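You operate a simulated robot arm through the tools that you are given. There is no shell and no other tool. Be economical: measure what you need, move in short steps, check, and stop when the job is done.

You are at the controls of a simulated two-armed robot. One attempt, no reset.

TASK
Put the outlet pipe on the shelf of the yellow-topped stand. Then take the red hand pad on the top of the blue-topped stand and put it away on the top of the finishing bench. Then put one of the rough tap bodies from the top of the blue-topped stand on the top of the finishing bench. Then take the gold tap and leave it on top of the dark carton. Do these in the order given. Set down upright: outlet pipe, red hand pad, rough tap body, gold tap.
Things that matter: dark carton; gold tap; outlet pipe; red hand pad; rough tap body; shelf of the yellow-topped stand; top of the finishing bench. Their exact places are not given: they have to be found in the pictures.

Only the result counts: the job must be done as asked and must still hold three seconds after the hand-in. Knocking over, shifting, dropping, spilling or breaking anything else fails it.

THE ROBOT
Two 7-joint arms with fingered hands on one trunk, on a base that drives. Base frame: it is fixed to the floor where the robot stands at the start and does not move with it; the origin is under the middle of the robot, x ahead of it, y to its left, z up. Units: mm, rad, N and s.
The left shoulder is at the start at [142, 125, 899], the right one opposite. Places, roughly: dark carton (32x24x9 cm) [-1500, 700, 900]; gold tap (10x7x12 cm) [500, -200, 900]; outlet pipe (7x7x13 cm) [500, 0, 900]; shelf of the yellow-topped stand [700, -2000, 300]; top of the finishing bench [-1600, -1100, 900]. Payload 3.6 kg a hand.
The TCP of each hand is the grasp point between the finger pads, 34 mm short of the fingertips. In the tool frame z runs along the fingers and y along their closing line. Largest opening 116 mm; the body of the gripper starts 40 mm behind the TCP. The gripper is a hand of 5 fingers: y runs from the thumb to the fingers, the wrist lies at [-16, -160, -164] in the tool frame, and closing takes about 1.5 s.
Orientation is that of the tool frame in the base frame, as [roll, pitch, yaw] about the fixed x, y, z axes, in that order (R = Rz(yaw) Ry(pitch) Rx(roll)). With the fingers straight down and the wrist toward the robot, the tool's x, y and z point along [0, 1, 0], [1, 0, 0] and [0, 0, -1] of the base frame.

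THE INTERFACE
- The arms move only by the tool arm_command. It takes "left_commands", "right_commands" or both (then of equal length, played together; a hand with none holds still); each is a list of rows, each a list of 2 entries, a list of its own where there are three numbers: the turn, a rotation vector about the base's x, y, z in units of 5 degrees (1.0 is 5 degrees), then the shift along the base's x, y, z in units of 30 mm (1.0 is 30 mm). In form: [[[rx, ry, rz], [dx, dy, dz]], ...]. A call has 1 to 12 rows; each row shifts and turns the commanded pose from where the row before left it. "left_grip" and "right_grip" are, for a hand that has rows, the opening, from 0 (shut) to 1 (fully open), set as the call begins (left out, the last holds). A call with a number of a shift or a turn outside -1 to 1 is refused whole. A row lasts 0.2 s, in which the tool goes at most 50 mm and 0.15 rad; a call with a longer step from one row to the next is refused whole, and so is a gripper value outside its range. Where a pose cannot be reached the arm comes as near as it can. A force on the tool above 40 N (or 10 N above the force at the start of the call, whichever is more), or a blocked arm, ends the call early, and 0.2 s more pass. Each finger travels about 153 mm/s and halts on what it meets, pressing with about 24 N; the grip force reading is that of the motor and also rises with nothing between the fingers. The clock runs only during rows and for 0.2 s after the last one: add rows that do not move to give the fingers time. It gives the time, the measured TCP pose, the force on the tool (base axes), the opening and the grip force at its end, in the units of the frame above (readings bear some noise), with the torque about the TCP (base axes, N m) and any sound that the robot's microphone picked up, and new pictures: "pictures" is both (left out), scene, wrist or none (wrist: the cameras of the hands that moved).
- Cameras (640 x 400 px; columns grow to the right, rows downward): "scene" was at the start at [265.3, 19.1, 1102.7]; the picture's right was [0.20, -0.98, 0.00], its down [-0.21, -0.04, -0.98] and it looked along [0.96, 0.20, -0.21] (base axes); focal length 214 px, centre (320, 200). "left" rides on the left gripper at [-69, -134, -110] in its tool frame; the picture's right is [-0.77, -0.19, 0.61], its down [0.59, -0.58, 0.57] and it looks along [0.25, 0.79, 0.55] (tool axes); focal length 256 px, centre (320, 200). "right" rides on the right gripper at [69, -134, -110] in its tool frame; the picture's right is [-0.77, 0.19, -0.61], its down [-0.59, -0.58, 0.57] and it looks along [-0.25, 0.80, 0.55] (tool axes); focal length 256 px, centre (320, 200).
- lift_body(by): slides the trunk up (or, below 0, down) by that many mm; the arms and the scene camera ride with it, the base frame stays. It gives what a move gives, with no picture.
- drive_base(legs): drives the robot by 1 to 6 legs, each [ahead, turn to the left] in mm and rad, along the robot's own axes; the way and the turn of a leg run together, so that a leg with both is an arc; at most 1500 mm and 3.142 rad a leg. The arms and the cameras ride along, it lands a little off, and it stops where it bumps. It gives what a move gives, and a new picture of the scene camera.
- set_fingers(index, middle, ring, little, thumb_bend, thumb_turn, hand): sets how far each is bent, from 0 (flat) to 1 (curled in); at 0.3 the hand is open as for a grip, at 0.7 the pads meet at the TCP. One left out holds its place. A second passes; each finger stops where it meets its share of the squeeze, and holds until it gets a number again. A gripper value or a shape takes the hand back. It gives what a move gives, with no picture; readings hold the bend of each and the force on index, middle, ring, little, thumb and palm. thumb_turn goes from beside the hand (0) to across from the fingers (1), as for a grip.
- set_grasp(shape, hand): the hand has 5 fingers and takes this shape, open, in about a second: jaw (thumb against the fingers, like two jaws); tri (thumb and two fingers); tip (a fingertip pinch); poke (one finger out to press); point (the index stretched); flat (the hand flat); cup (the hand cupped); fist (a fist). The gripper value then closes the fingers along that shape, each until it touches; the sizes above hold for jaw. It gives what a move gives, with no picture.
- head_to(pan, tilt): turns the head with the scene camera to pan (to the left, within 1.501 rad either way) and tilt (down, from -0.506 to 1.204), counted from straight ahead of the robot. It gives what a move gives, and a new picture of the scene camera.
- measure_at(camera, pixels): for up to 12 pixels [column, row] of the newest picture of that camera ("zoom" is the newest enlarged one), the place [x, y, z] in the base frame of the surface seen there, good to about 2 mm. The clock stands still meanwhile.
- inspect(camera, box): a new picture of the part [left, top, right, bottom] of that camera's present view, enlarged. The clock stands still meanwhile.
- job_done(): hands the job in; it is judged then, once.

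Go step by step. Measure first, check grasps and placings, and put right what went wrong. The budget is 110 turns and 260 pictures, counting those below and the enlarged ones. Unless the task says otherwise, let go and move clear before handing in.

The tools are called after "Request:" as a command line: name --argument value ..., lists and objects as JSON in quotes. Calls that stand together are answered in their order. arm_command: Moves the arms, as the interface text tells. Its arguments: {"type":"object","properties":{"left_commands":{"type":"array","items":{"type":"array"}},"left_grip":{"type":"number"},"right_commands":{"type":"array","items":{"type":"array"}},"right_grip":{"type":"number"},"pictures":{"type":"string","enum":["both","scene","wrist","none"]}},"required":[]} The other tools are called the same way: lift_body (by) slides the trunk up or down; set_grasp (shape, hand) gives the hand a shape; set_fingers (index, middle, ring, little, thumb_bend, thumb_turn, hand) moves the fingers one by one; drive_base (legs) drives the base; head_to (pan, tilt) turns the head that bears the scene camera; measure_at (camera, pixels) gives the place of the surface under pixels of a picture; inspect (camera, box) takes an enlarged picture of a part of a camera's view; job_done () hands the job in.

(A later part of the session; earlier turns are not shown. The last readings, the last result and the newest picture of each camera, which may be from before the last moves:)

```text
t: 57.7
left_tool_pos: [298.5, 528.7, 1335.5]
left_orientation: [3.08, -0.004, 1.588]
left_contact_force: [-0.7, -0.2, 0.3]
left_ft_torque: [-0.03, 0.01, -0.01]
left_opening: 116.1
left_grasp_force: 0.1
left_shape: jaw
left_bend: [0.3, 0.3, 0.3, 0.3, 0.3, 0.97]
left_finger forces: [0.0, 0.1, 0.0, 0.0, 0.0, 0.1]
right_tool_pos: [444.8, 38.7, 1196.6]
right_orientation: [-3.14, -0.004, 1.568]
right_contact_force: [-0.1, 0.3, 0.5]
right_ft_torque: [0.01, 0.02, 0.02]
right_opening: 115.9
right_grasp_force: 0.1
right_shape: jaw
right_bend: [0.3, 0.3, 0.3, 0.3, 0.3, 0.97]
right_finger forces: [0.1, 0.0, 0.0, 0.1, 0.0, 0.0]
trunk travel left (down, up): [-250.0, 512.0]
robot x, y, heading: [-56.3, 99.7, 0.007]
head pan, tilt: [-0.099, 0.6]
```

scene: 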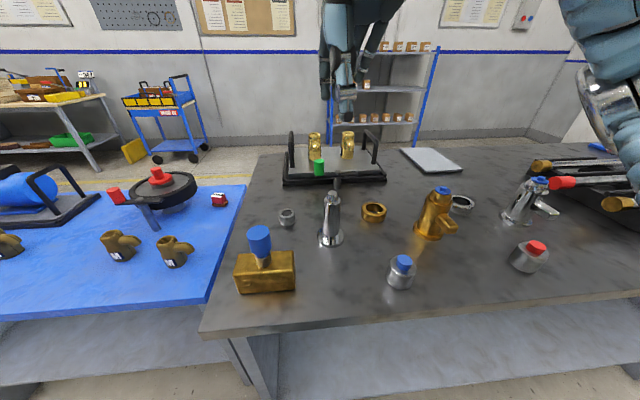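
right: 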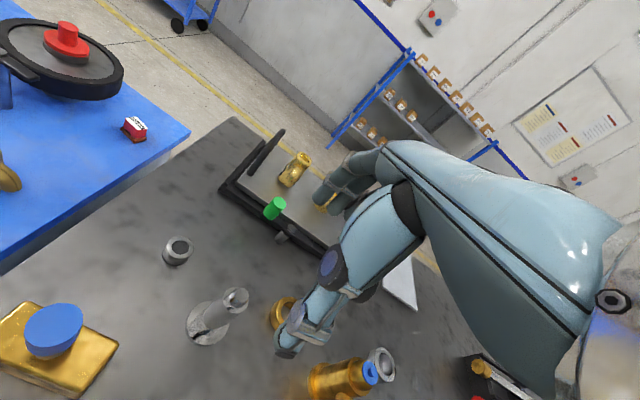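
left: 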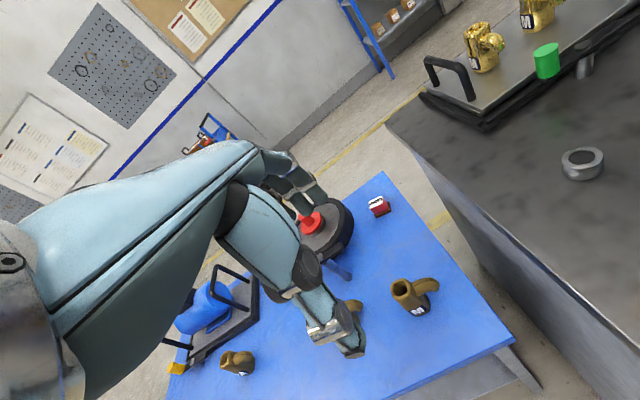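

Orientation is now straight down. The pipe axis is about (478,34.5); I'll shift +33 in x, -4 in y and descend to z≈958.

Request:
arm_command --right_commands '[[[0, 0, 0], [1, -0.13, 0]], [[0, 0, 0], [0.1, 0, -0.9]], [[0, 0, 0], [0, 0, -1]], [[0, 0, 0], [0, 0, -1]], [[0, 0, 0], [0, 0, 0]]]' --right_grip 1

```text
t: 58.9
left_tool_pos: [297.4, 529.2, 1334.7]
left_orientation: [3.079, 0.0, 1.59]
left_contact_force: [-0.6, -0.2, -0.6]
left_ft_torque: [0.0, -0.01, 0.02]
left_opening: 116.1
left_grasp_force: 0.1
left_shape: jaw
left_bend: [0.3, 0.3, 0.3, 0.3, 0.3, 0.97]
left_finger forces: [0.1, 0.0, 0.0, 0.1, 0.0, 0.0]
right_tool_pos: [480.3, 35.6, 1109.7]
right_orientation: [-3.139, -0.004, 1.567]
right_contact_force: [0.6, -0.5, -0.4]
right_ft_torque: [-0.01, -0.03, 0.02]
right_opening: 116.0
right_grasp_force: 0.0
right_shape: jaw
right_bend: [0.3, 0.3, 0.3, 0.3, 0.3, 0.97]
right_finger forces: [0.1, 0.0, 0.1, 0.0, 0.0, 0.1]
trunk travel left (down, up): [-250.0, 512.0]
robot x, y, heading: [-54.5, 99.7, 0.001]
head pan, tilt: [-0.099, 0.6]
```

scene: 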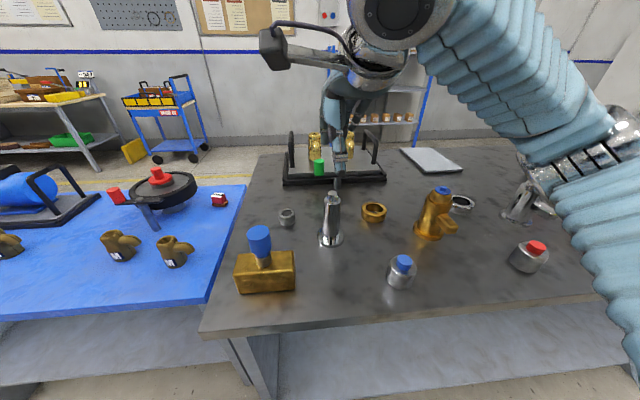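
right: 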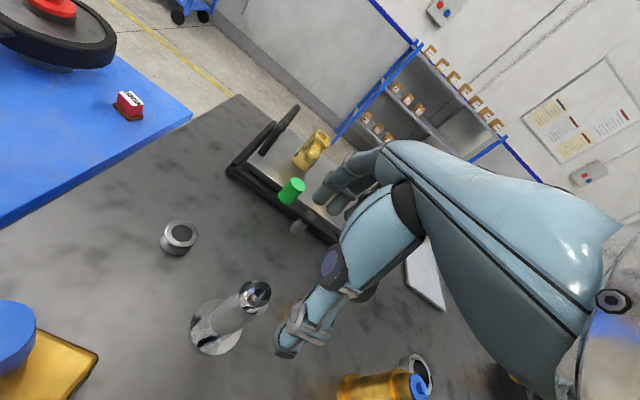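

The pipe's top lines up beneath the TCP. The elbow hangs to the right, so I'll check its height before descending.

Request:
measure_at --camera "scene" --pixels '[[470, 90], [540, 150], [590, 160], [590, 240], [630, 330], [535, 256], [600, 130], [440, 200]]'

```text
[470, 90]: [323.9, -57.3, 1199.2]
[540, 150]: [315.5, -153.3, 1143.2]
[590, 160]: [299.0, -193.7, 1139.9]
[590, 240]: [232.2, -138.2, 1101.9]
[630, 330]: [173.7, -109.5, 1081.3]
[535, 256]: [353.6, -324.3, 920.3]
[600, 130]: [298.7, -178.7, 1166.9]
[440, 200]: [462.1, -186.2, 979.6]
```

Elbow sits near z≈1140, clear of the parts (≤950). Descend halfway and check.

Request:
arm_command --right_commands '[[[0, 0, 0], [0, 0, -1]], [[0, 0, 0], [0, 0, -1]], [[0, 0, 0], [0, 0, -1]], [[0, 0, 0], [0, 0, 0]]]' --right_grip 1

Request:
measure_at --camera "scene" --pixels '[[470, 120], [540, 170], [590, 190], [600, 240], [620, 280], [580, 210]]'

```text
t: 59.9
left_tool_pos: [298.4, 528.9, 1336.4]
left_orientation: [3.08, -0.002, 1.588]
left_contact_force: [0.4, -0.2, -0.5]
left_ft_torque: [0.0, 0.02, -0.01]
left_opening: 116.1
left_grasp_force: 0.1
left_shape: jaw
left_bend: [0.3, 0.3, 0.3, 0.3, 0.3, 0.97]
left_finger forces: [0.0, 0.0, 0.0, 0.1, 0.1, 0.0]
right_tool_pos: [478.5, 34.1, 1020.0]
right_orientation: [-3.139, -0.004, 1.568]
right_contact_force: [0.3, 0.7, -0.1]
right_ft_torque: [0.01, 0.03, 0.02]
right_opening: 115.9
right_grasp_force: 0.0
right_shape: jaw
right_bend: [0.3, 0.3, 0.3, 0.3, 0.3, 0.97]
right_finger forces: [0.0, 0.0, 0.0, 0.0, 0.0, 0.0]
trunk travel left (down, up): [-250.0, 512.0]
robot x, y, heading: [-54.4, 103.8, 0.005]
head pan, tilt: [-0.099, 0.6]
```

scene: 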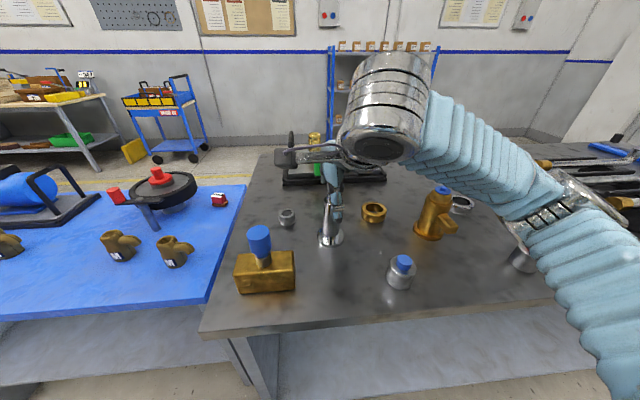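
right: 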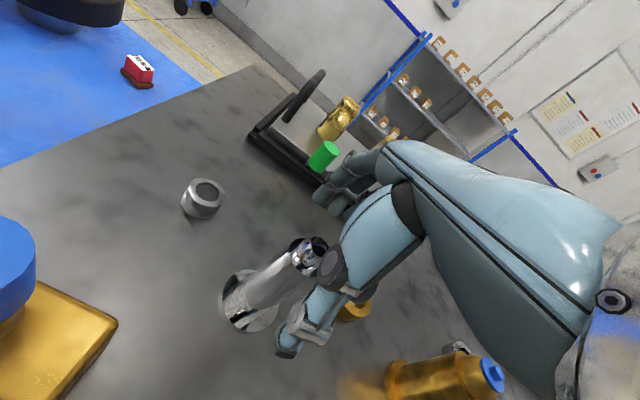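

```text
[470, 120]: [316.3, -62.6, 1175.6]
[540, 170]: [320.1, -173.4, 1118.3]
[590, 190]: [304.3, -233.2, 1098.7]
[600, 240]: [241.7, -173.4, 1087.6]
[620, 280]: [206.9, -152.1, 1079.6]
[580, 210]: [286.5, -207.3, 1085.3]
```

Pipe top at (313,250) sits where the TCP line should be. Descend to 958 and close.

Request:
arm_command --right_commands '[[[0, 0, 0], [0, 0, -1]], [[0, 0, 0], [0, 0, -1]], [[0, 0, 0], [0, 0, -0.1]], [[0, 0, 0], [0, 0, 0]]]' --right_grip 1 --pictures "none"

Request:
arm_command --right_commands '[[[0, 0, 0], [0, 0, 0]], [[0, 0, 0], [0, 0, 0]], [[0, 0, 0], [0, 0, 0]], [[0, 0, 0], [0, 0, 0]], [[0, 0, 0], [0, 0, 0]], [[0, 0, 0], [0, 0, 0]], [[0, 0, 0], [0, 0, 0]], [[0, 0, 0], [0, 0, 0]]]' --right_grip 0

```text
t: 60.9
left_tool_pos: [296.7, 529.4, 1335.6]
left_orientation: [3.08, -0.001, 1.588]
left_contact_force: [-0.8, -0.6, 0.0]
left_ft_torque: [0.0, -0.02, 0.01]
left_opening: 116.0
left_grasp_force: 0.1
left_shape: jaw
left_bend: [0.3, 0.3, 0.3, 0.3, 0.3, 0.97]
left_finger forces: [0.0, 0.0, 0.0, 0.0, 0.0, 0.0]
right_tool_pos: [479.1, 34.9, 957.9]
right_orientation: [-3.138, -0.003, 1.568]
right_contact_force: [0.3, -0.2, -0.4]
right_ft_torque: [0.01, -0.01, -0.01]
right_opening: 115.9
right_grasp_force: 0.1
right_shape: jaw
right_bend: [0.3, 0.3, 0.3, 0.3, 0.3, 0.97]
right_finger forces: [0.1, 0.1, 0.0, 0.0, 0.0, 0.1]
trunk travel left (down, up): [-250.0, 512.0]
robot x, y, heading: [-55.7, 100.7, 0.002]
head pan, tilt: [-0.099, 0.6]
```

```text
t: 62.7
left_tool_pos: [296.9, 528.9, 1336.7]
left_orientation: [3.08, -0.003, 1.587]
left_contact_force: [0.4, 0.4, 0.4]
left_ft_torque: [0.0, -0.02, 0.01]
left_opening: 116.2
left_grasp_force: 0.0
left_shape: jaw
left_bend: [0.3, 0.3, 0.3, 0.3, 0.3, 0.97]
left_finger forces: [0.0, 0.1, 0.0, 0.1, 0.0, 0.0]
right_tool_pos: [479.8, 34.9, 958.2]
right_orientation: [-3.141, -0.007, 1.569]
right_contact_force: [2.6, -0.8, 15.4]
right_ft_torque: [0.01, -0.7, 0.01]
right_opening: 25.0
right_grasp_force: 23.6
right_shape: jaw
right_bend: [0.59, 0.58, 0.7, 0.7, 0.7, 1.0]
right_finger forces: [18.9, 15.7, 0.0, 0.0, 34.5, 0.1]
trunk travel left (down, up): [-250.0, 512.0]
robot x, y, heading: [-54.2, 99.6, 0.005]
head pan, tilt: [-0.099, 0.6]
```

scene: 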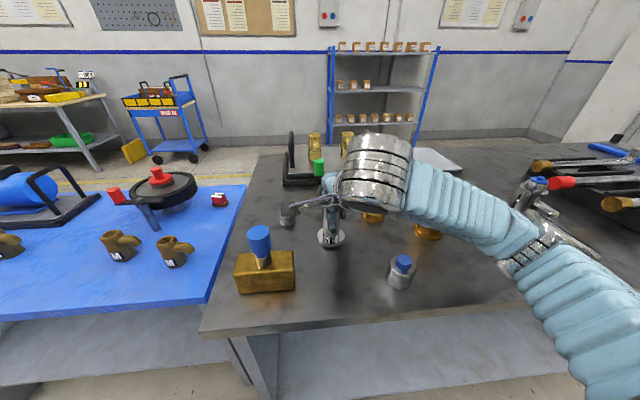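
right: 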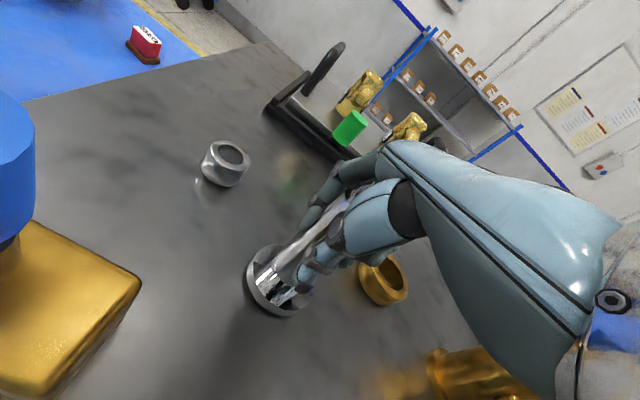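

Pipe held (opening 25 mm, index, middle, thumb). Lift.

Request:
arm_command --right_commands '[[[0, 0, 0], [0, 0, 0.5]], [[0, 0, 0], [0, 0, 1]], [[0, 0, 0], [0, 0, 1]], [[0, 0, 0], [0, 0, 1]], [[0, 0, 0], [0, 0, 1]], [[0, 0, 0], [0, 0, 1]], [[0, 0, 0], [0, 0, 1]], [[0, 0, 0], [0, 0, 1]], [[0, 0, 0], [0, 0, 0]]]' --right_grip 0

```text
t: 64.7
left_tool_pos: [299.4, 528.6, 1333.7]
left_orientation: [3.081, -0.001, 1.588]
left_contact_force: [0.5, 1.0, -0.3]
left_ft_torque: [-0.02, 0.03, 0.0]
left_opening: 115.9
left_grasp_force: 0.2
left_shape: jaw
left_bend: [0.3, 0.3, 0.3, 0.3, 0.3, 0.97]
left_finger forces: [0.0, 0.1, 0.0, 0.0, 0.1, 0.1]
right_tool_pos: [479.2, 35.3, 1183.4]
right_orientation: [-3.138, -0.003, 1.567]
right_contact_force: [0.2, -0.4, -3.0]
right_ft_torque: [0.01, 0.01, -0.01]
right_opening: 23.0
right_grasp_force: 23.8
right_shape: jaw
right_bend: [0.6, 0.59, 0.7, 0.7, 0.7, 1.0]
right_finger forces: [17.9, 13.3, 0.0, 0.1, 31.6, 0.0]
trunk travel left (down, up): [-250.0, 512.0]
robot x, y, heading: [-55.2, 99.5, -0.004]
head pan, tilt: [-0.099, 0.6]
```

scene: 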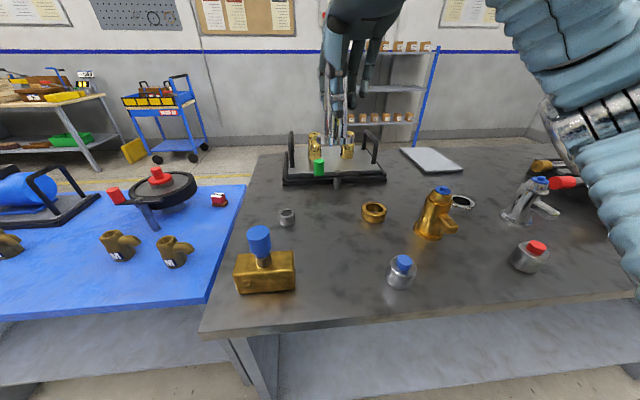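
right: 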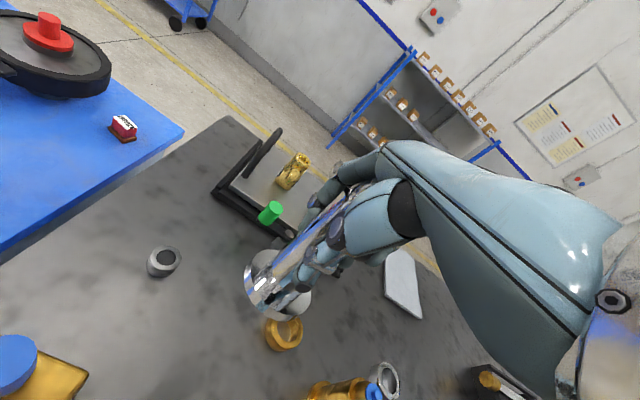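

The pipe is securely lifted (base 70 mm below the TCP). Now back away from the table.

Request:
drive_base --legs '[[-240, 0]]'

```text
t: 66.1
left_tool_pos: [131.5, 530.3, 1338.8]
left_orientation: [3.039, 0.006, 1.596]
left_contact_force: [2.6, 1.0, -3.4]
left_ft_torque: [-0.09, 0.17, -0.04]
left_opening: 115.7
left_grasp_force: 0.1
left_shape: jaw
left_bend: [0.3, 0.3, 0.3, 0.3, 0.3, 0.97]
left_finger forces: [0.0, 0.0, 0.0, 0.0, 0.0, 0.0]
right_tool_pos: [312.7, 39.2, 1183.7]
right_orientation: [3.11, -0.019, 1.596]
right_contact_force: [-0.7, 0.1, -7.4]
right_ft_torque: [0.08, -0.07, 0.0]
right_opening: 27.4
right_grasp_force: 23.9
right_shape: jaw
right_bend: [0.62, 0.6, 0.7, 0.7, 0.7, 1.0]
right_finger forces: [19.3, 14.4, 0.1, 0.0, 32.4, 0.1]
trunk travel left (down, up): [-250.0, 512.0]
robot x, y, heading: [-199.7, 100.9, 0.006]
head pan, tilt: [-0.099, 0.6]
stopped in leg 1: the robot was blocked; the commanded pose is now the measured one
```

scene: 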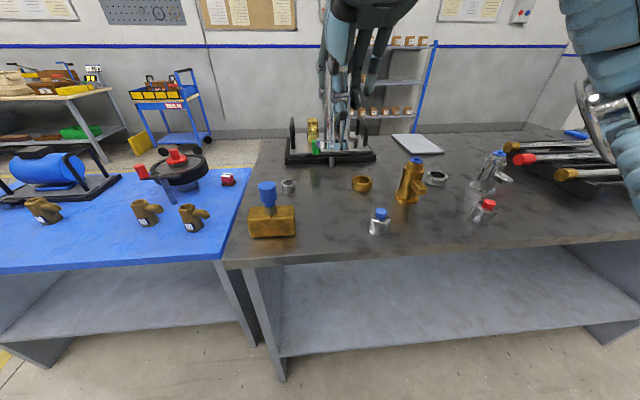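

Reversing only shakes the arms, but the pipe is still held. From x=-200 I'll turn right and drive to the yellow stand.

Request:
drive_base --legs '[[0, -1.58], [1100, 0], [1110, 0]]'

Request:
inspect --camera "right" --box '[160, 100, 480, 400]'

```text
t: 67.0
left_tool_pos: [-25.0, 486.4, 1415.5]
left_orientation: [2.524, -0.022, 1.432]
left_contact_force: [-5.9, 0.4, 8.5]
left_ft_torque: [0.11, 0.06, 0.33]
left_opening: 116.0
left_grasp_force: 0.1
left_shape: jaw
left_bend: [0.3, 0.3, 0.3, 0.3, 0.3, 0.97]
left_finger forces: [0.0, 0.1, 0.0, 0.0, 0.1, 0.0]
right_tool_pos: [208.6, 52.2, 1233.6]
right_orientation: [2.876, -0.197, 1.722]
right_contact_force: [166.7, -55.4, 117.9]
right_ft_torque: [8.03, 34.68, 5.38]
right_opening: 27.4
right_grasp_force: 24.2
right_shape: jaw
right_bend: [0.62, 0.61, 0.7, 0.7, 0.7, 1.0]
right_finger forces: [18.0, 13.6, 0.0, 0.0, 28.1, 0.0]
trunk travel left (down, up): [-250.0, 512.0]
robot x, y, heading: [-194.5, 102.8, -0.009]
head pan, tilt: [-0.099, 0.6]
stopped in leg 1: the robot was blocked; the commanded pose is now the measured one
```

scene: 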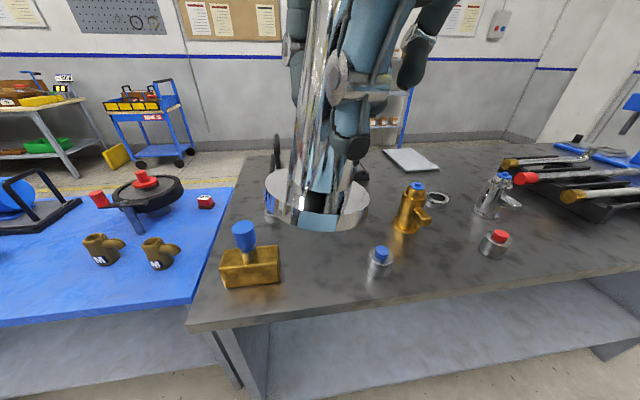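

```text
1.33 times, centred on (320, 250) of right
```

zoom: 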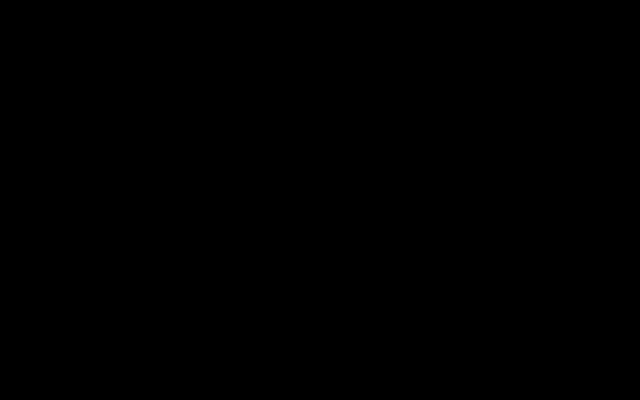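

The right hand swung back against my own head or chest (force 167 N). I'll move the hand forward, away from the body.

Request:
arm_command --right_commands '[[[0, 0, 0], [0.6, -0.1, 0]], [[0, 0, 0], [0.8, -0.2, 0]], [[0, 0, 0], [1, 0, 0]], [[0, 0, 0], [1, 0, 0]], [[0, 0, 0], [0.5, 0, 0]], [[0, 0, 0], [0, 0, 0]]]' --right_grip 0

```text
t: 67.4
left_tool_pos: [-219.3, 482.1, 1408.1]
left_orientation: [2.384, -0.032, 1.462]
left_contact_force: [-4.1, -5.7, -11.5]
left_ft_torque: [0.08, -0.83, 0.19]
left_opening: 116.0
left_grasp_force: 0.1
left_shape: jaw
left_bend: [0.3, 0.3, 0.3, 0.3, 0.3, 0.97]
left_finger forces: [0.1, 0.1, 0.0, 0.1, 0.1, 0.0]
right_tool_pos: [43.8, 46.1, 1259.9]
right_orientation: [2.733, -0.212, 1.717]
right_contact_force: [1.7, 21.9, 47.9]
right_ft_torque: [-1.26, 9.04, -4.11]
right_opening: 27.5
right_grasp_force: 24.7
right_shape: jaw
right_bend: [0.63, 0.61, 0.7, 0.7, 0.7, 1.0]
right_finger forces: [17.6, 12.9, 0.0, 0.0, 29.5, 0.1]
trunk travel left (down, up): [-250.0, 512.0]
robot x, y, heading: [-192.9, 99.1, -0.008]
head pan, tilt: [-0.099, 0.6]
stopped in row 1 (left hand): the arm was blocked; the commanded pose is now the measured one
```

scene: 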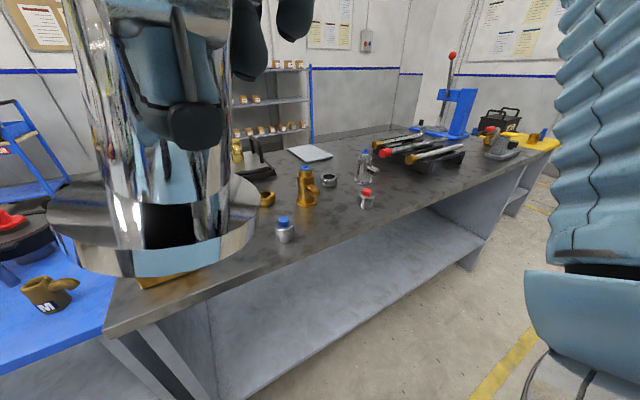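
right: 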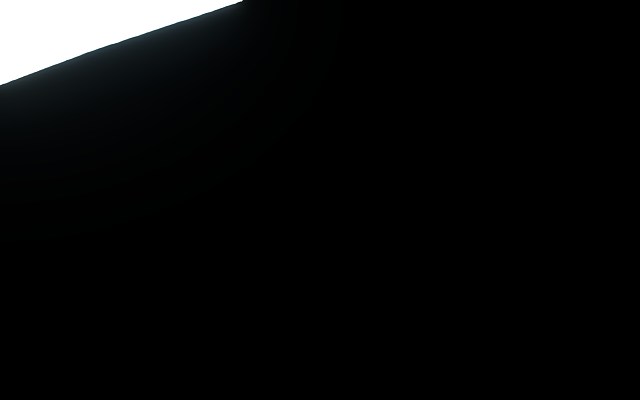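

Things are still swinging; I'll hold still with null rows and read again.

Request:
arm_command --right_commands '[[[0, 0, 0], [0, 0, 0]], [[0, 0, 0], [0, 0, 0]], [[0, 0, 0], [0, 0, 0]], [[0, 0, 0], [0, 0, 0]], [[0, 0, 0], [0, 0, 0]]]'

```text
t: 68.0
left_tool_pos: [-0.5, 490.4, 1401.3]
left_orientation: [2.578, -0.002, 1.434]
left_contact_force: [-2.7, -5.4, 3.4]
left_ft_torque: [0.36, 0.05, -0.01]
left_opening: 116.1
left_grasp_force: 0.1
left_shape: jaw
left_bend: [0.3, 0.3, 0.3, 0.3, 0.3, 0.97]
left_finger forces: [0.0, 0.0, 0.0, 0.0, 0.1, 0.0]
right_tool_pos: [218.6, 42.1, 1215.3]
right_orientation: [2.857, -0.183, 1.678]
right_contact_force: [-5.1, -0.1, -1.9]
right_ft_torque: [0.01, -0.05, -0.16]
right_opening: 27.3
right_grasp_force: 23.4
right_shape: jaw
right_bend: [0.63, 0.61, 0.7, 0.7, 0.7, 1.0]
right_finger forces: [18.2, 13.3, 0.1, 0.0, 29.1, 0.0]
trunk travel left (down, up): [-250.0, 512.0]
robot x, y, heading: [-197.1, 103.8, -0.022]
head pan, tilt: [-0.099, 0.6]
stopped in row 3 (left hand): the arm was blocked; the commanded pose is now the measured one
```

scene: 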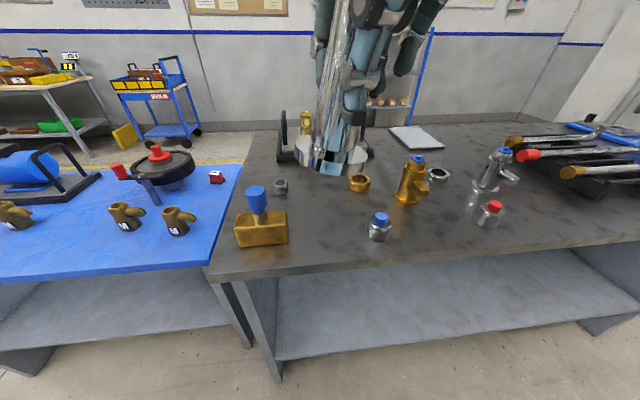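
right: 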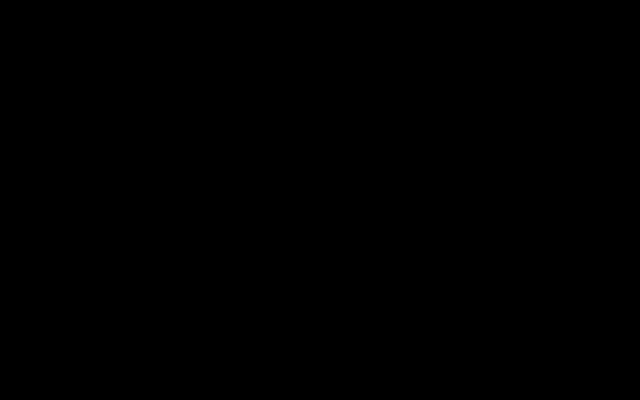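

Settled: right hand at (219,42,1215), left at (0,490,1401), both folded too near the body. I'll move both hands forward gently.

Request:
arm_command --right_commands '[[[0, 0, 0], [0.4, -0.2, 0]], [[0, 0, 0], [0.6, -0.2, 0]], [[0, 0, 0], [0.8, -0.2, 0]], [[0, 0, 0], [0.8, 0, 0]], [[0, 0, 0], [0.8, 0, 0]], [[0, 0, 0], [0, 0, 0]]]' --left_commands '[[[0, 0, 0], [0.4, 0, -0.2]], [[0, 0, 0], [0.6, 0, -0.2]], [[0, 0, 0], [0.8, 0, -0.2]], [[0, 0, 0], [0.8, 0, 0]], [[0, 0, 0], [0.8, 0, 0]], [[0, 0, 0], [0, 0, 0]]]'

```text
t: 68.3
left_tool_pos: [1.3, 457.1, 1402.1]
left_orientation: [2.539, -0.128, 1.371]
left_contact_force: [-1.1, -5.6, 0.7]
left_ft_torque: [0.28, 0.02, 0.2]
left_opening: 116.0
left_grasp_force: 0.1
left_shape: jaw
left_bend: [0.3, 0.3, 0.3, 0.3, 0.3, 0.97]
left_finger forces: [0.0, 0.1, 0.0, 0.0, 0.0, 0.1]
right_tool_pos: [256.1, 43.5, 1220.8]
right_orientation: [2.892, -0.287, 1.652]
right_contact_force: [102.6, -20.2, 75.7]
right_ft_torque: [3.2, 22.14, 1.57]
right_opening: 27.1
right_grasp_force: 24.1
right_shape: jaw
right_bend: [0.63, 0.61, 0.7, 0.7, 0.7, 1.0]
right_finger forces: [18.1, 14.0, 0.0, 0.1, 28.4, 0.0]
trunk travel left (down, up): [-250.0, 512.0]
robot x, y, heading: [-193.5, 99.1, -0.007]
head pan, tilt: [-0.099, 0.6]
stopped in row 1 (right hand): the force on the tool passed its limit (the readings are from after the stop); the commanded pose is now the measured one
```

scene: 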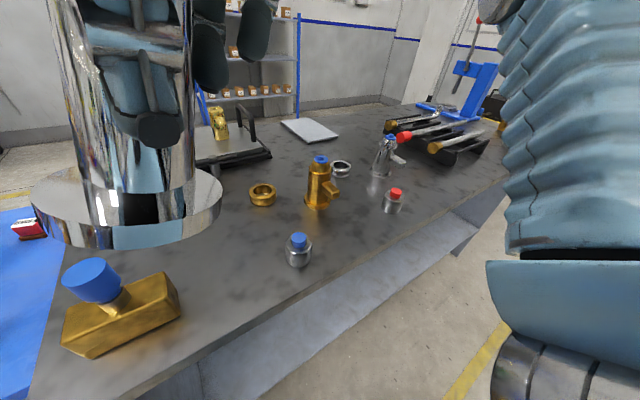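
right: 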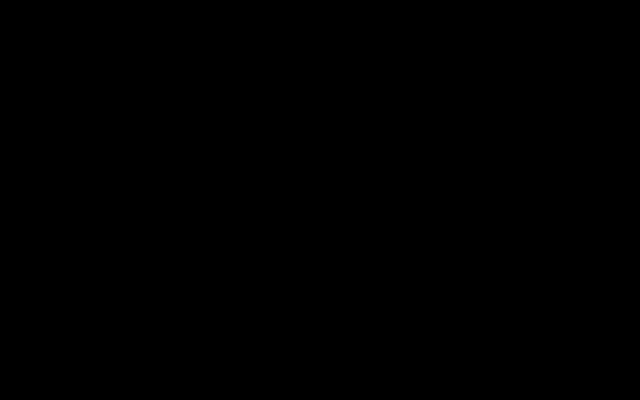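
left: 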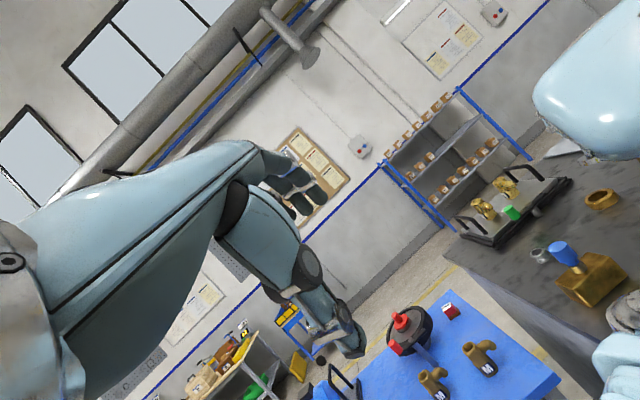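

The hand is bouncing against my head/chest. I'll take tiny steps forward and up, with no pictures.

Request:
arm_command --right_commands '[[[0, 0, 0], [0.3, -0.1, 0]], [[0, 0, 0], [0.3, -0.1, 0]], [[0, 0, 0], [0.3, -0.1, 0]], [[0, 0, 0], [0.5, -0.1, 0]], [[0, 0, 0], [0.5, 0, 0]]]' --pictures "none"

Request:
arm_command --right_commands '[[[0, 0, 0], [0.3, -0.1, 0]], [[0, 0, 0], [0.3, -0.1, 0]], [[0, 0, 0], [0.3, -0.1, 0]], [[0, 0, 0], [0.5, -0.1, 0]], [[0, 0, 0], [0.5, 0, 0]]]' --pictures "none"

Request:
arm_command --right_commands '[[[0, 0, 0], [0.3, -0.1, 0]], [[0, 0, 0], [0.3, -0.1, 0]], [[0, 0, 0], [0.3, -0.1, 0]], [[0, 0, 0], [0.5, -0.1, 0]], [[0, 0, 0], [0.5, 0, 0]]]' --pictures "scene"

```text
t: 68.6
left_tool_pos: [-69.5, 418.0, 1414.7]
left_orientation: [2.48, -0.366, 1.206]
left_contact_force: [-2.9, -1.0, 0.3]
left_ft_torque: [0.02, -0.16, 0.05]
left_opening: 115.9
left_grasp_force: 0.1
left_shape: jaw
left_bend: [0.3, 0.3, 0.3, 0.3, 0.3, 0.97]
left_finger forces: [0.0, 0.1, 0.1, 0.0, 0.1, 0.1]
right_tool_pos: [186.2, 55.2, 1235.6]
right_orientation: [2.89, -0.328, 1.677]
right_contact_force: [238.0, -203.0, 164.4]
right_ft_torque: [3.86, 34.44, 25.89]
right_opening: 24.7
right_grasp_force: 23.7
right_shape: jaw
right_bend: [0.66, 0.57, 0.7, 0.7, 0.7, 1.0]
right_finger forces: [21.7, 23.6, 6.0, 0.1, 18.1, 0.0]
trunk travel left (down, up): [-250.0, 512.0]
robot x, y, heading: [-191.2, 97.4, -0.02]
head pan, tilt: [-0.099, 0.6]
stopped in row 1 (right hand): the force on the tool passed its limit (the readings are from after the stop); the commanded pose is now the measured one
```

```text
t: 68.9
left_tool_pos: [-249.5, 423.7, 1415.5]
left_orientation: [2.285, -0.497, 1.158]
left_contact_force: [3.0, 3.1, 0.5]
left_ft_torque: [-0.13, 0.14, -0.18]
left_opening: 116.0
left_grasp_force: 0.0
left_shape: jaw
left_bend: [0.3, 0.3, 0.3, 0.3, 0.3, 0.97]
left_finger forces: [0.0, 0.0, 0.0, 0.1, 0.0, 0.1]
right_tool_pos: [25.7, 60.8, 1253.3]
right_orientation: [2.88, -0.382, 1.612]
right_contact_force: [285.1, -145.4, 271.2]
right_ft_torque: [-10.05, 49.07, 12.8]
right_opening: 35.8
right_grasp_force: 24.2
right_shape: jaw
right_bend: [0.61, 0.5, 0.69, 0.7, 0.7, 1.0]
right_finger forces: [25.6, 33.5, 26.4, 0.1, 33.3, 0.1]
trunk travel left (down, up): [-250.0, 512.0]
robot x, y, heading: [-194.8, 96.9, -0.013]
head pan, tilt: [-0.099, 0.6]
stopped in row 1 (left hand): the arm was blocked; the commanded pose is now the measured one
```

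```text
t: 69.2
left_tool_pos: [-341.9, 429.3, 1410.4]
left_orientation: [2.193, -0.454, 1.22]
left_contact_force: [0.9, -9.6, 3.6]
left_ft_torque: [-0.02, 0.17, 0.98]
left_opening: 116.1
left_grasp_force: 0.1
left_shape: jaw
left_bend: [0.3, 0.3, 0.3, 0.3, 0.3, 0.97]
left_finger forces: [0.0, 0.0, 0.1, 0.0, 0.1, 0.0]
right_tool_pos: [-57.8, 58.7, 1277.9]
right_orientation: [2.765, -0.391, 1.663]
right_contact_force: [92.2, -60.8, 162.4]
right_ft_torque: [-4.03, 23.67, 11.4]
right_opening: 28.2
right_grasp_force: 23.9
right_shape: jaw
right_bend: [0.61, 0.5, 0.71, 0.7, 0.7, 1.0]
right_finger forces: [44.9, 27.6, 11.9, 0.0, 12.2, 0.0]
trunk travel left (down, up): [-250.0, 512.0]
robot x, y, heading: [-193.1, 100.1, -0.015]
head pan, tilt: [-0.099, 0.6]
stopped in row 1 (right hand): the force on the tool passed its limit (the readings are from after the stop); the commanded pose is now the measured one
```

scene: 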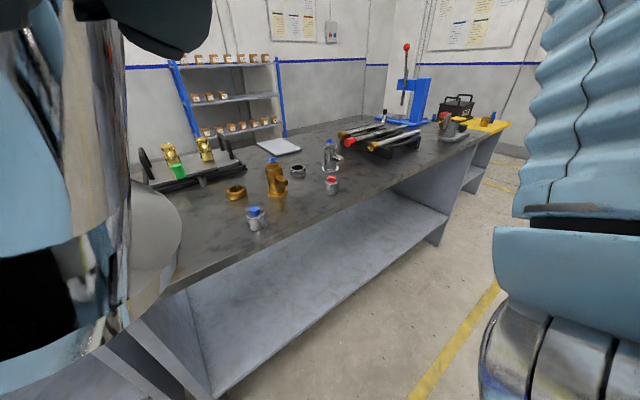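

Both hands drift back together. I'll let everything settle via a head move away from the hand, and look.

Request:
head_to --pan 0.5 --tilt 0.3

```text
t: 70.2
left_tool_pos: [-240.4, 430.4, 1431.6]
left_orientation: [2.227, -0.499, 1.079]
left_contact_force: [1.9, 0.0, 0.1]
left_ft_torque: [0.02, 0.13, -0.1]
left_opening: 116.1
left_grasp_force: 0.1
left_shape: jaw
left_bend: [0.3, 0.3, 0.3, 0.3, 0.3, 0.97]
left_finger forces: [0.0, 0.0, 0.1, 0.0, 0.0, 0.1]
right_tool_pos: [11.1, 75.8, 1280.4]
right_orientation: [2.77, -0.527, 1.68]
right_contact_force: [159.7, 40.3, 81.4]
right_ft_torque: [-0.52, 1.76, 1.69]
right_opening: 20.0
right_grasp_force: 24.7
right_shape: jaw
right_bend: [0.61, 0.33, 0.66, 0.64, 0.73, 0.98]
right_finger forces: [36.9, 61.7, 0.0, 0.1, 0.0, 0.0]
trunk travel left (down, up): [-250.0, 512.0]
robot x, y, heading: [-195.4, 100.2, -0.015]
head pan, tilt: [0.499, 0.3]
```

scene: 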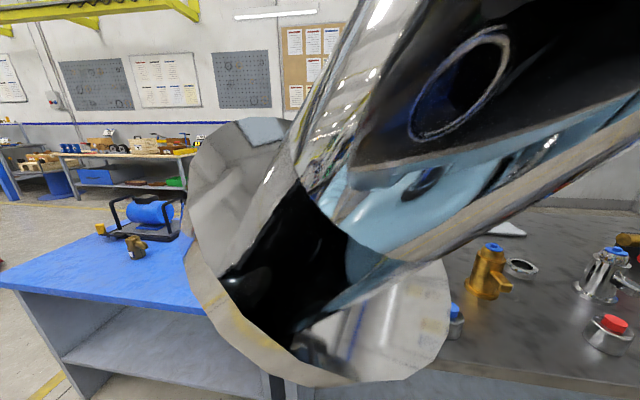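

The pipe is tilted and pressed against the head; grip is disturbed. I'll ease the hand forward in small steps while both hands move forward.

Request:
arm_command --right_commands '[[[0, 0, 0], [0.5, 0, 0]], [[0, 0, 0], [0.5, 0, 0]], [[0, 0, 0], [0.5, 0, 0]], [[0, 0, 0], [0.5, 0, 0]]]' --left_commands '[[[0, 0, 0], [0.5, 0, 0]], [[0, 0, 0], [0.5, 0, 0]], [[0, 0, 0], [0.5, 0, 0]], [[0, 0, 0], [0.5, 0, 0]]]' --pictures "scene"

```text
t: 70.5
left_tool_pos: [-331.4, 436.5, 1410.4]
left_orientation: [2.17, -0.465, 1.163]
left_contact_force: [0.0, -3.1, -0.8]
left_ft_torque: [0.05, 0.08, 0.36]
left_opening: 116.1
left_grasp_force: 0.0
left_shape: jaw
left_bend: [0.3, 0.3, 0.3, 0.3, 0.3, 0.97]
left_finger forces: [0.0, 0.0, 0.0, 0.1, 0.0, 0.1]
right_tool_pos: [-67.2, 73.2, 1295.6]
right_orientation: [2.628, -0.468, 1.768]
right_contact_force: [43.7, 69.2, 69.7]
right_ft_torque: [0.36, -0.9, 1.15]
right_opening: 35.1
right_grasp_force: 23.8
right_shape: jaw
right_bend: [0.59, 0.4, 0.66, 0.66, 0.73, 0.94]
right_finger forces: [72.3, 52.3, 0.0, 0.1, 0.0, 0.1]
trunk travel left (down, up): [-250.0, 512.0]
robot x, y, heading: [-195.9, 101.0, -0.016]
head pan, tilt: [0.499, 0.3]
stopped in row 1 (left hand): the arm was blocked; the commanded pose is now the measured one
```

scene: 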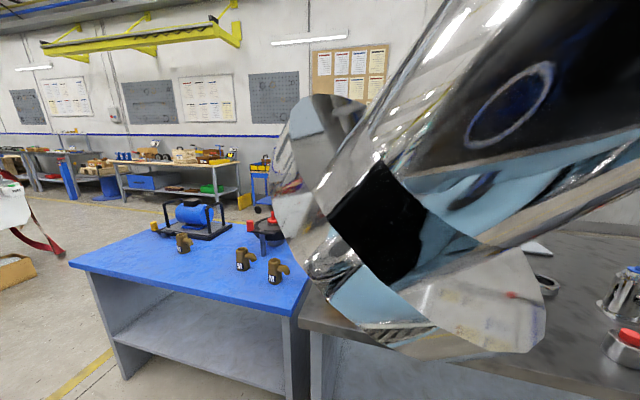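

Each stopped command re-anchors the pose mid-swing, making things worse. I'll wait using a small trunk move and read whether things settle.

Request:
lift_body --by -10

Request:
lift_body --by -10

Request:
inspect --camera "scene" --box '[0, 0, 640, 400]'

Request:
inspect --camera "left" --box '[0, 0, 640, 400]'

```text
t: 70.9
left_tool_pos: [-209.1, 436.2, 1409.0]
left_orientation: [2.238, -0.431, 1.112]
left_contact_force: [0.4, 1.9, -1.3]
left_ft_torque: [-0.01, 0.03, -0.16]
left_opening: 115.9
left_grasp_force: 0.0
left_shape: jaw
left_bend: [0.3, 0.3, 0.3, 0.3, 0.3, 0.97]
left_finger forces: [0.1, 0.1, 0.1, 0.0, 0.1, 0.1]
right_tool_pos: [38.8, 64.4, 1276.9]
right_orientation: [2.712, -0.488, 1.684]
right_contact_force: [98.2, 22.5, 45.9]
right_ft_torque: [0.39, -0.44, 0.04]
right_opening: 17.8
right_grasp_force: 24.3
right_shape: jaw
right_bend: [0.66, 0.41, 0.7, 0.69, 0.74, 0.96]
right_finger forces: [37.0, 57.7, 0.0, 0.0, 0.1, 0.0]
trunk travel left (down, up): [-243.0, 519.0]
robot x, y, heading: [-195.8, 100.7, -0.019]
head pan, tilt: [0.499, 0.3]
stopped: the arm was blocked; the commanded pose is now the measured one
```

```text
t: 71.2
left_tool_pos: [-266.2, 434.0, 1400.9]
left_orientation: [2.18, -0.455, 1.113]
left_contact_force: [1.6, 0.5, 0.1]
left_ft_torque: [0.02, 0.03, -0.06]
left_opening: 116.2
left_grasp_force: 0.1
left_shape: jaw
left_bend: [0.3, 0.3, 0.3, 0.3, 0.3, 0.97]
left_finger forces: [0.1, 0.0, 0.0, 0.1, 0.0, 0.1]
right_tool_pos: [-0.3, 62.2, 1284.7]
right_orientation: [2.684, -0.512, 1.665]
right_contact_force: [100.2, 17.0, 83.7]
right_ft_torque: [-0.26, 0.11, -0.11]
right_opening: 15.9
right_grasp_force: 23.6
right_shape: jaw
right_bend: [0.6, 0.46, 0.68, 0.7, 0.73, 0.98]
right_finger forces: [41.5, 44.3, 0.0, 0.0, 0.1, 0.1]
trunk travel left (down, up): [-242.0, 520.0]
robot x, y, heading: [-194.3, 101.6, -0.017]
head pan, tilt: [0.499, 0.3]
stopped: the force on the tool passed its limit (the readings are from after the stop); the commanded pose is now the measured one
```

```text
1.00 times, centred on (320, 200) of scene
```

zoom: 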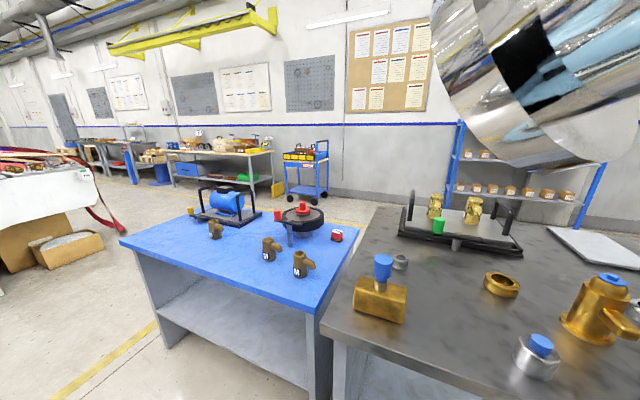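

```text
1.00 times, centred on (320, 200) of left
```

zoom: 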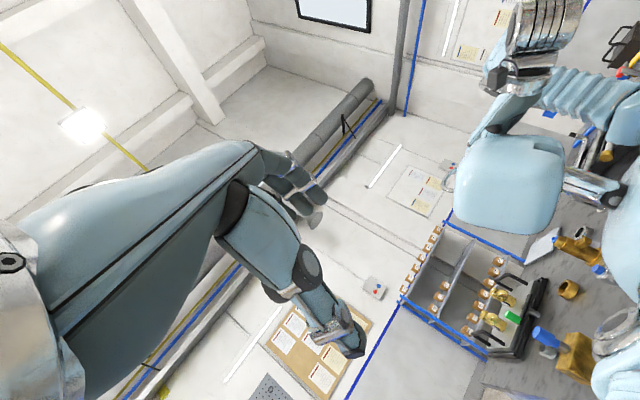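

The trunk itself wobbles while the hand presses on the head. I'll ease the right hand along the push (+x,+z), small steps.

Request:
arm_command --right_commands '[[[0, 0, 0], [0.15, 0, 0.1]], [[0, 0, 0], [0.3, 0, 0.2]], [[0, 0, 0], [0.5, 0, 0.3]], [[0, 0, 0], [0.7, 0, 0.3]], [[0, 0, 0], [1, 0, 0]], [[0, 0, 0], [1, 0, 0]]]' --pictures "scene"

```text
t: 72.6
left_tool_pos: [-269.2, 433.8, 1399.3]
left_orientation: [2.195, -0.454, 1.128]
left_contact_force: [-1.4, 0.1, -1.0]
left_ft_torque: [0.04, -0.04, 0.08]
left_opening: 116.0
left_grasp_force: 0.1
left_shape: jaw
left_bend: [0.3, 0.3, 0.3, 0.3, 0.3, 0.97]
left_finger forces: [0.0, 0.1, 0.1, 0.0, 0.1, 0.0]
right_tool_pos: [99.9, 62.8, 1308.3]
right_orientation: [2.661, -0.48, 1.7]
right_contact_force: [-1.0, 0.5, -2.0]
right_ft_torque: [-0.12, 0.16, -0.06]
right_opening: 18.9
right_grasp_force: 24.0
right_shape: jaw
right_bend: [0.71, 0.55, 0.7, 0.7, 0.7, 1.0]
right_finger forces: [68.8, 68.3, 0.1, 0.0, 0.0, 0.0]
trunk travel left (down, up): [-242.0, 520.0]
robot x, y, heading: [-196.1, 99.7, -0.013]
head pan, tilt: [0.499, 0.3]
```

scene: 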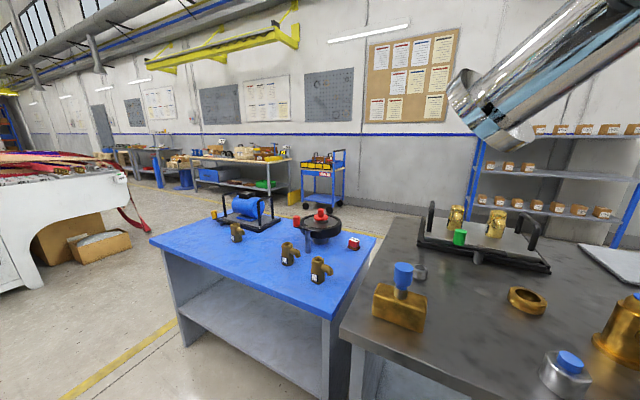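

It worked: contact force is gone and the pipe is still in the hand. Look at it with the wrist camera and move further forward.

Request:
arm_command --right_commands '[[[0, 0, 0], [0.7, -0.2, 0]], [[0, 0, 0], [1, -0.3, 0]], [[0, 0, 0], [1, -0.3, 0]], [[0, 0, 0], [0, 0, 0]], [[0, 0, 0], [0, 0, 0]]]' --pictures "both"

Request:
inspect --camera "left" --box '[400, 0, 640, 400]'

```text
t: 73.8
left_tool_pos: [-266.6, 434.5, 1400.0]
left_orientation: [2.201, -0.452, 1.127]
left_contact_force: [0.6, 0.8, 0.6]
left_ft_torque: [0.02, 0.01, -0.02]
left_opening: 115.9
left_grasp_force: 0.0
left_shape: jaw
left_bend: [0.3, 0.3, 0.3, 0.3, 0.3, 0.97]
left_finger forces: [0.0, 0.1, 0.0, 0.0, 0.0, 0.0]
right_tool_pos: [182.6, 39.0, 1307.8]
right_orientation: [2.667, -0.481, 1.695]
right_contact_force: [0.2, 0.3, -3.3]
right_ft_torque: [-0.12, 0.16, -0.01]
right_opening: 18.6
right_grasp_force: 24.6
right_shape: jaw
right_bend: [0.71, 0.55, 0.7, 0.7, 0.7, 1.0]
right_finger forces: [66.9, 66.6, 0.0, 0.1, 0.1, 0.0]
trunk travel left (down, up): [-242.0, 520.0]
robot x, y, heading: [-199.2, 102.3, -0.02]
head pan, tilt: [0.499, 0.3]
```

scene: 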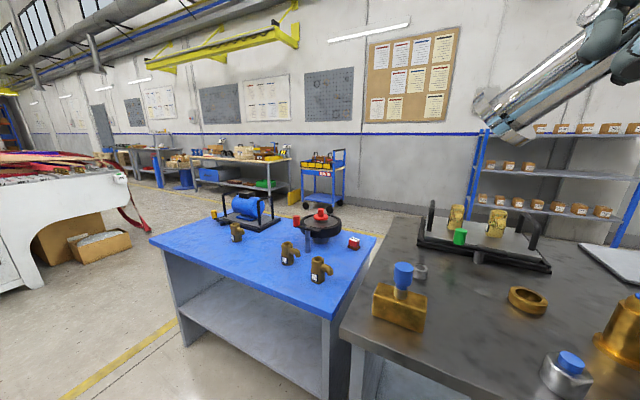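
right: 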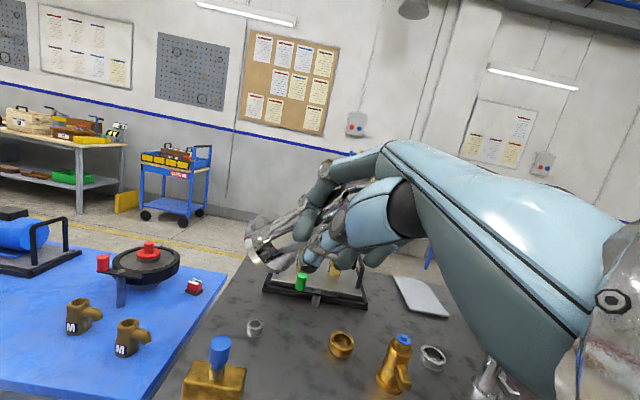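

```text
1.00 times, centred on (520, 200) of left
```

zoom: 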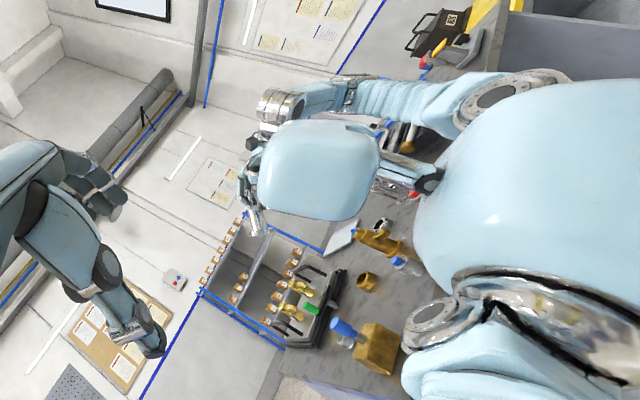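

Request:
inspect --camera "right" --box '[220, 140, 420, 300]'

Request:
head_to --pan 0.0 --tilt 0.1

```text
2.50 times, centred on (320, 220) of right
```

zoom: 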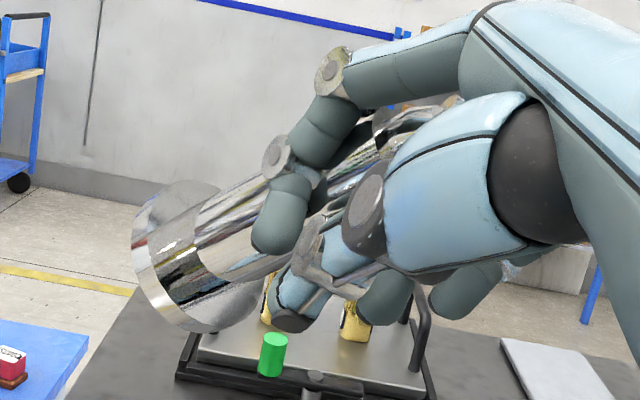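

```text
t: 74.7
left_tool_pos: [-266.3, 434.8, 1399.9]
left_orientation: [2.2, -0.451, 1.126]
left_contact_force: [0.3, 0.4, -0.1]
left_ft_torque: [0.03, -0.01, 0.01]
left_opening: 115.9
left_grasp_force: 0.1
left_shape: jaw
left_bend: [0.3, 0.3, 0.3, 0.3, 0.3, 0.97]
left_finger forces: [0.0, 0.0, 0.1, 0.0, 0.0, 0.0]
right_tool_pos: [180.5, 39.2, 1308.6]
right_orientation: [2.668, -0.483, 1.696]
right_contact_force: [0.0, -0.4, -2.9]
right_ft_torque: [-0.11, 0.17, 0.02]
right_opening: 18.9
right_grasp_force: 24.7
right_shape: jaw
right_bend: [0.71, 0.55, 0.7, 0.7, 0.7, 1.0]
right_finger forces: [66.1, 65.5, 0.0, 0.0, 0.0, 0.0]
trunk travel left (down, up): [-242.0, 520.0]
robot x, y, heading: [-198.1, 99.3, -0.013]
head pan, tilt: [0.0, 0.099]
```

scene: 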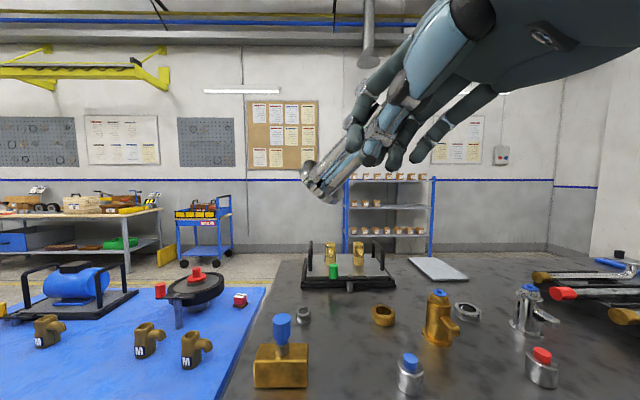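

The pipe is wedged firmly between index and middle (66 N each). I'll measure its axis from the enlarged wrist picture.

Request:
measure_at --camera "zoom" --pixels '[[160, 220], [180, 280], [150, 250], [205, 215], [235, 235], [225, 205], [250, 260], [360, 165], [420, 120], [440, 110], [170, 190], [250, 300]]'

Request:
measure_at --camera "scene" --pixels '[[310, 175], [325, 190], [318, 182], [333, 178], [345, 165], [340, 172], [306, 182], [330, 199]]'

Request:
inspect --camera "scene" --box '[280, 0, 480, 220]'

```text
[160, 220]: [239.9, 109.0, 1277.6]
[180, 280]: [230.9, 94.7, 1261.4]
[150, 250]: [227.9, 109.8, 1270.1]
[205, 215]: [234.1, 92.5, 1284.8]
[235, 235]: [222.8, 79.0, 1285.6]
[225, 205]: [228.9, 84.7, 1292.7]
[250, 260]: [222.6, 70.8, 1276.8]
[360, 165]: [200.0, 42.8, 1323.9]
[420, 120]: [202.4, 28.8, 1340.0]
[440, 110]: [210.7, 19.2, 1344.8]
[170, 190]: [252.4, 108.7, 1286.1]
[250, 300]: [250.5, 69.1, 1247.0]
```

```text
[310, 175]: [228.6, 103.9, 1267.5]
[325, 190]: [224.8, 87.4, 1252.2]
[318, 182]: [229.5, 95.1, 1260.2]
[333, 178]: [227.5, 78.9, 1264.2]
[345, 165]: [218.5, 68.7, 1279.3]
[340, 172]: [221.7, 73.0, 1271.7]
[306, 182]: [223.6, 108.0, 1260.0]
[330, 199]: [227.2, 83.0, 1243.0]
```

```text
1.82 times, centred on (380, 110) of scene
```

zoom: 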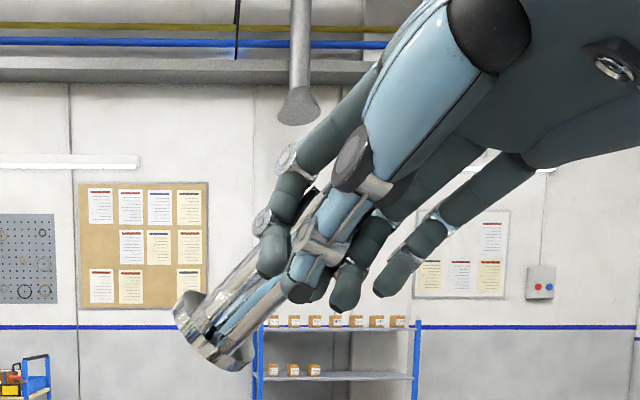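

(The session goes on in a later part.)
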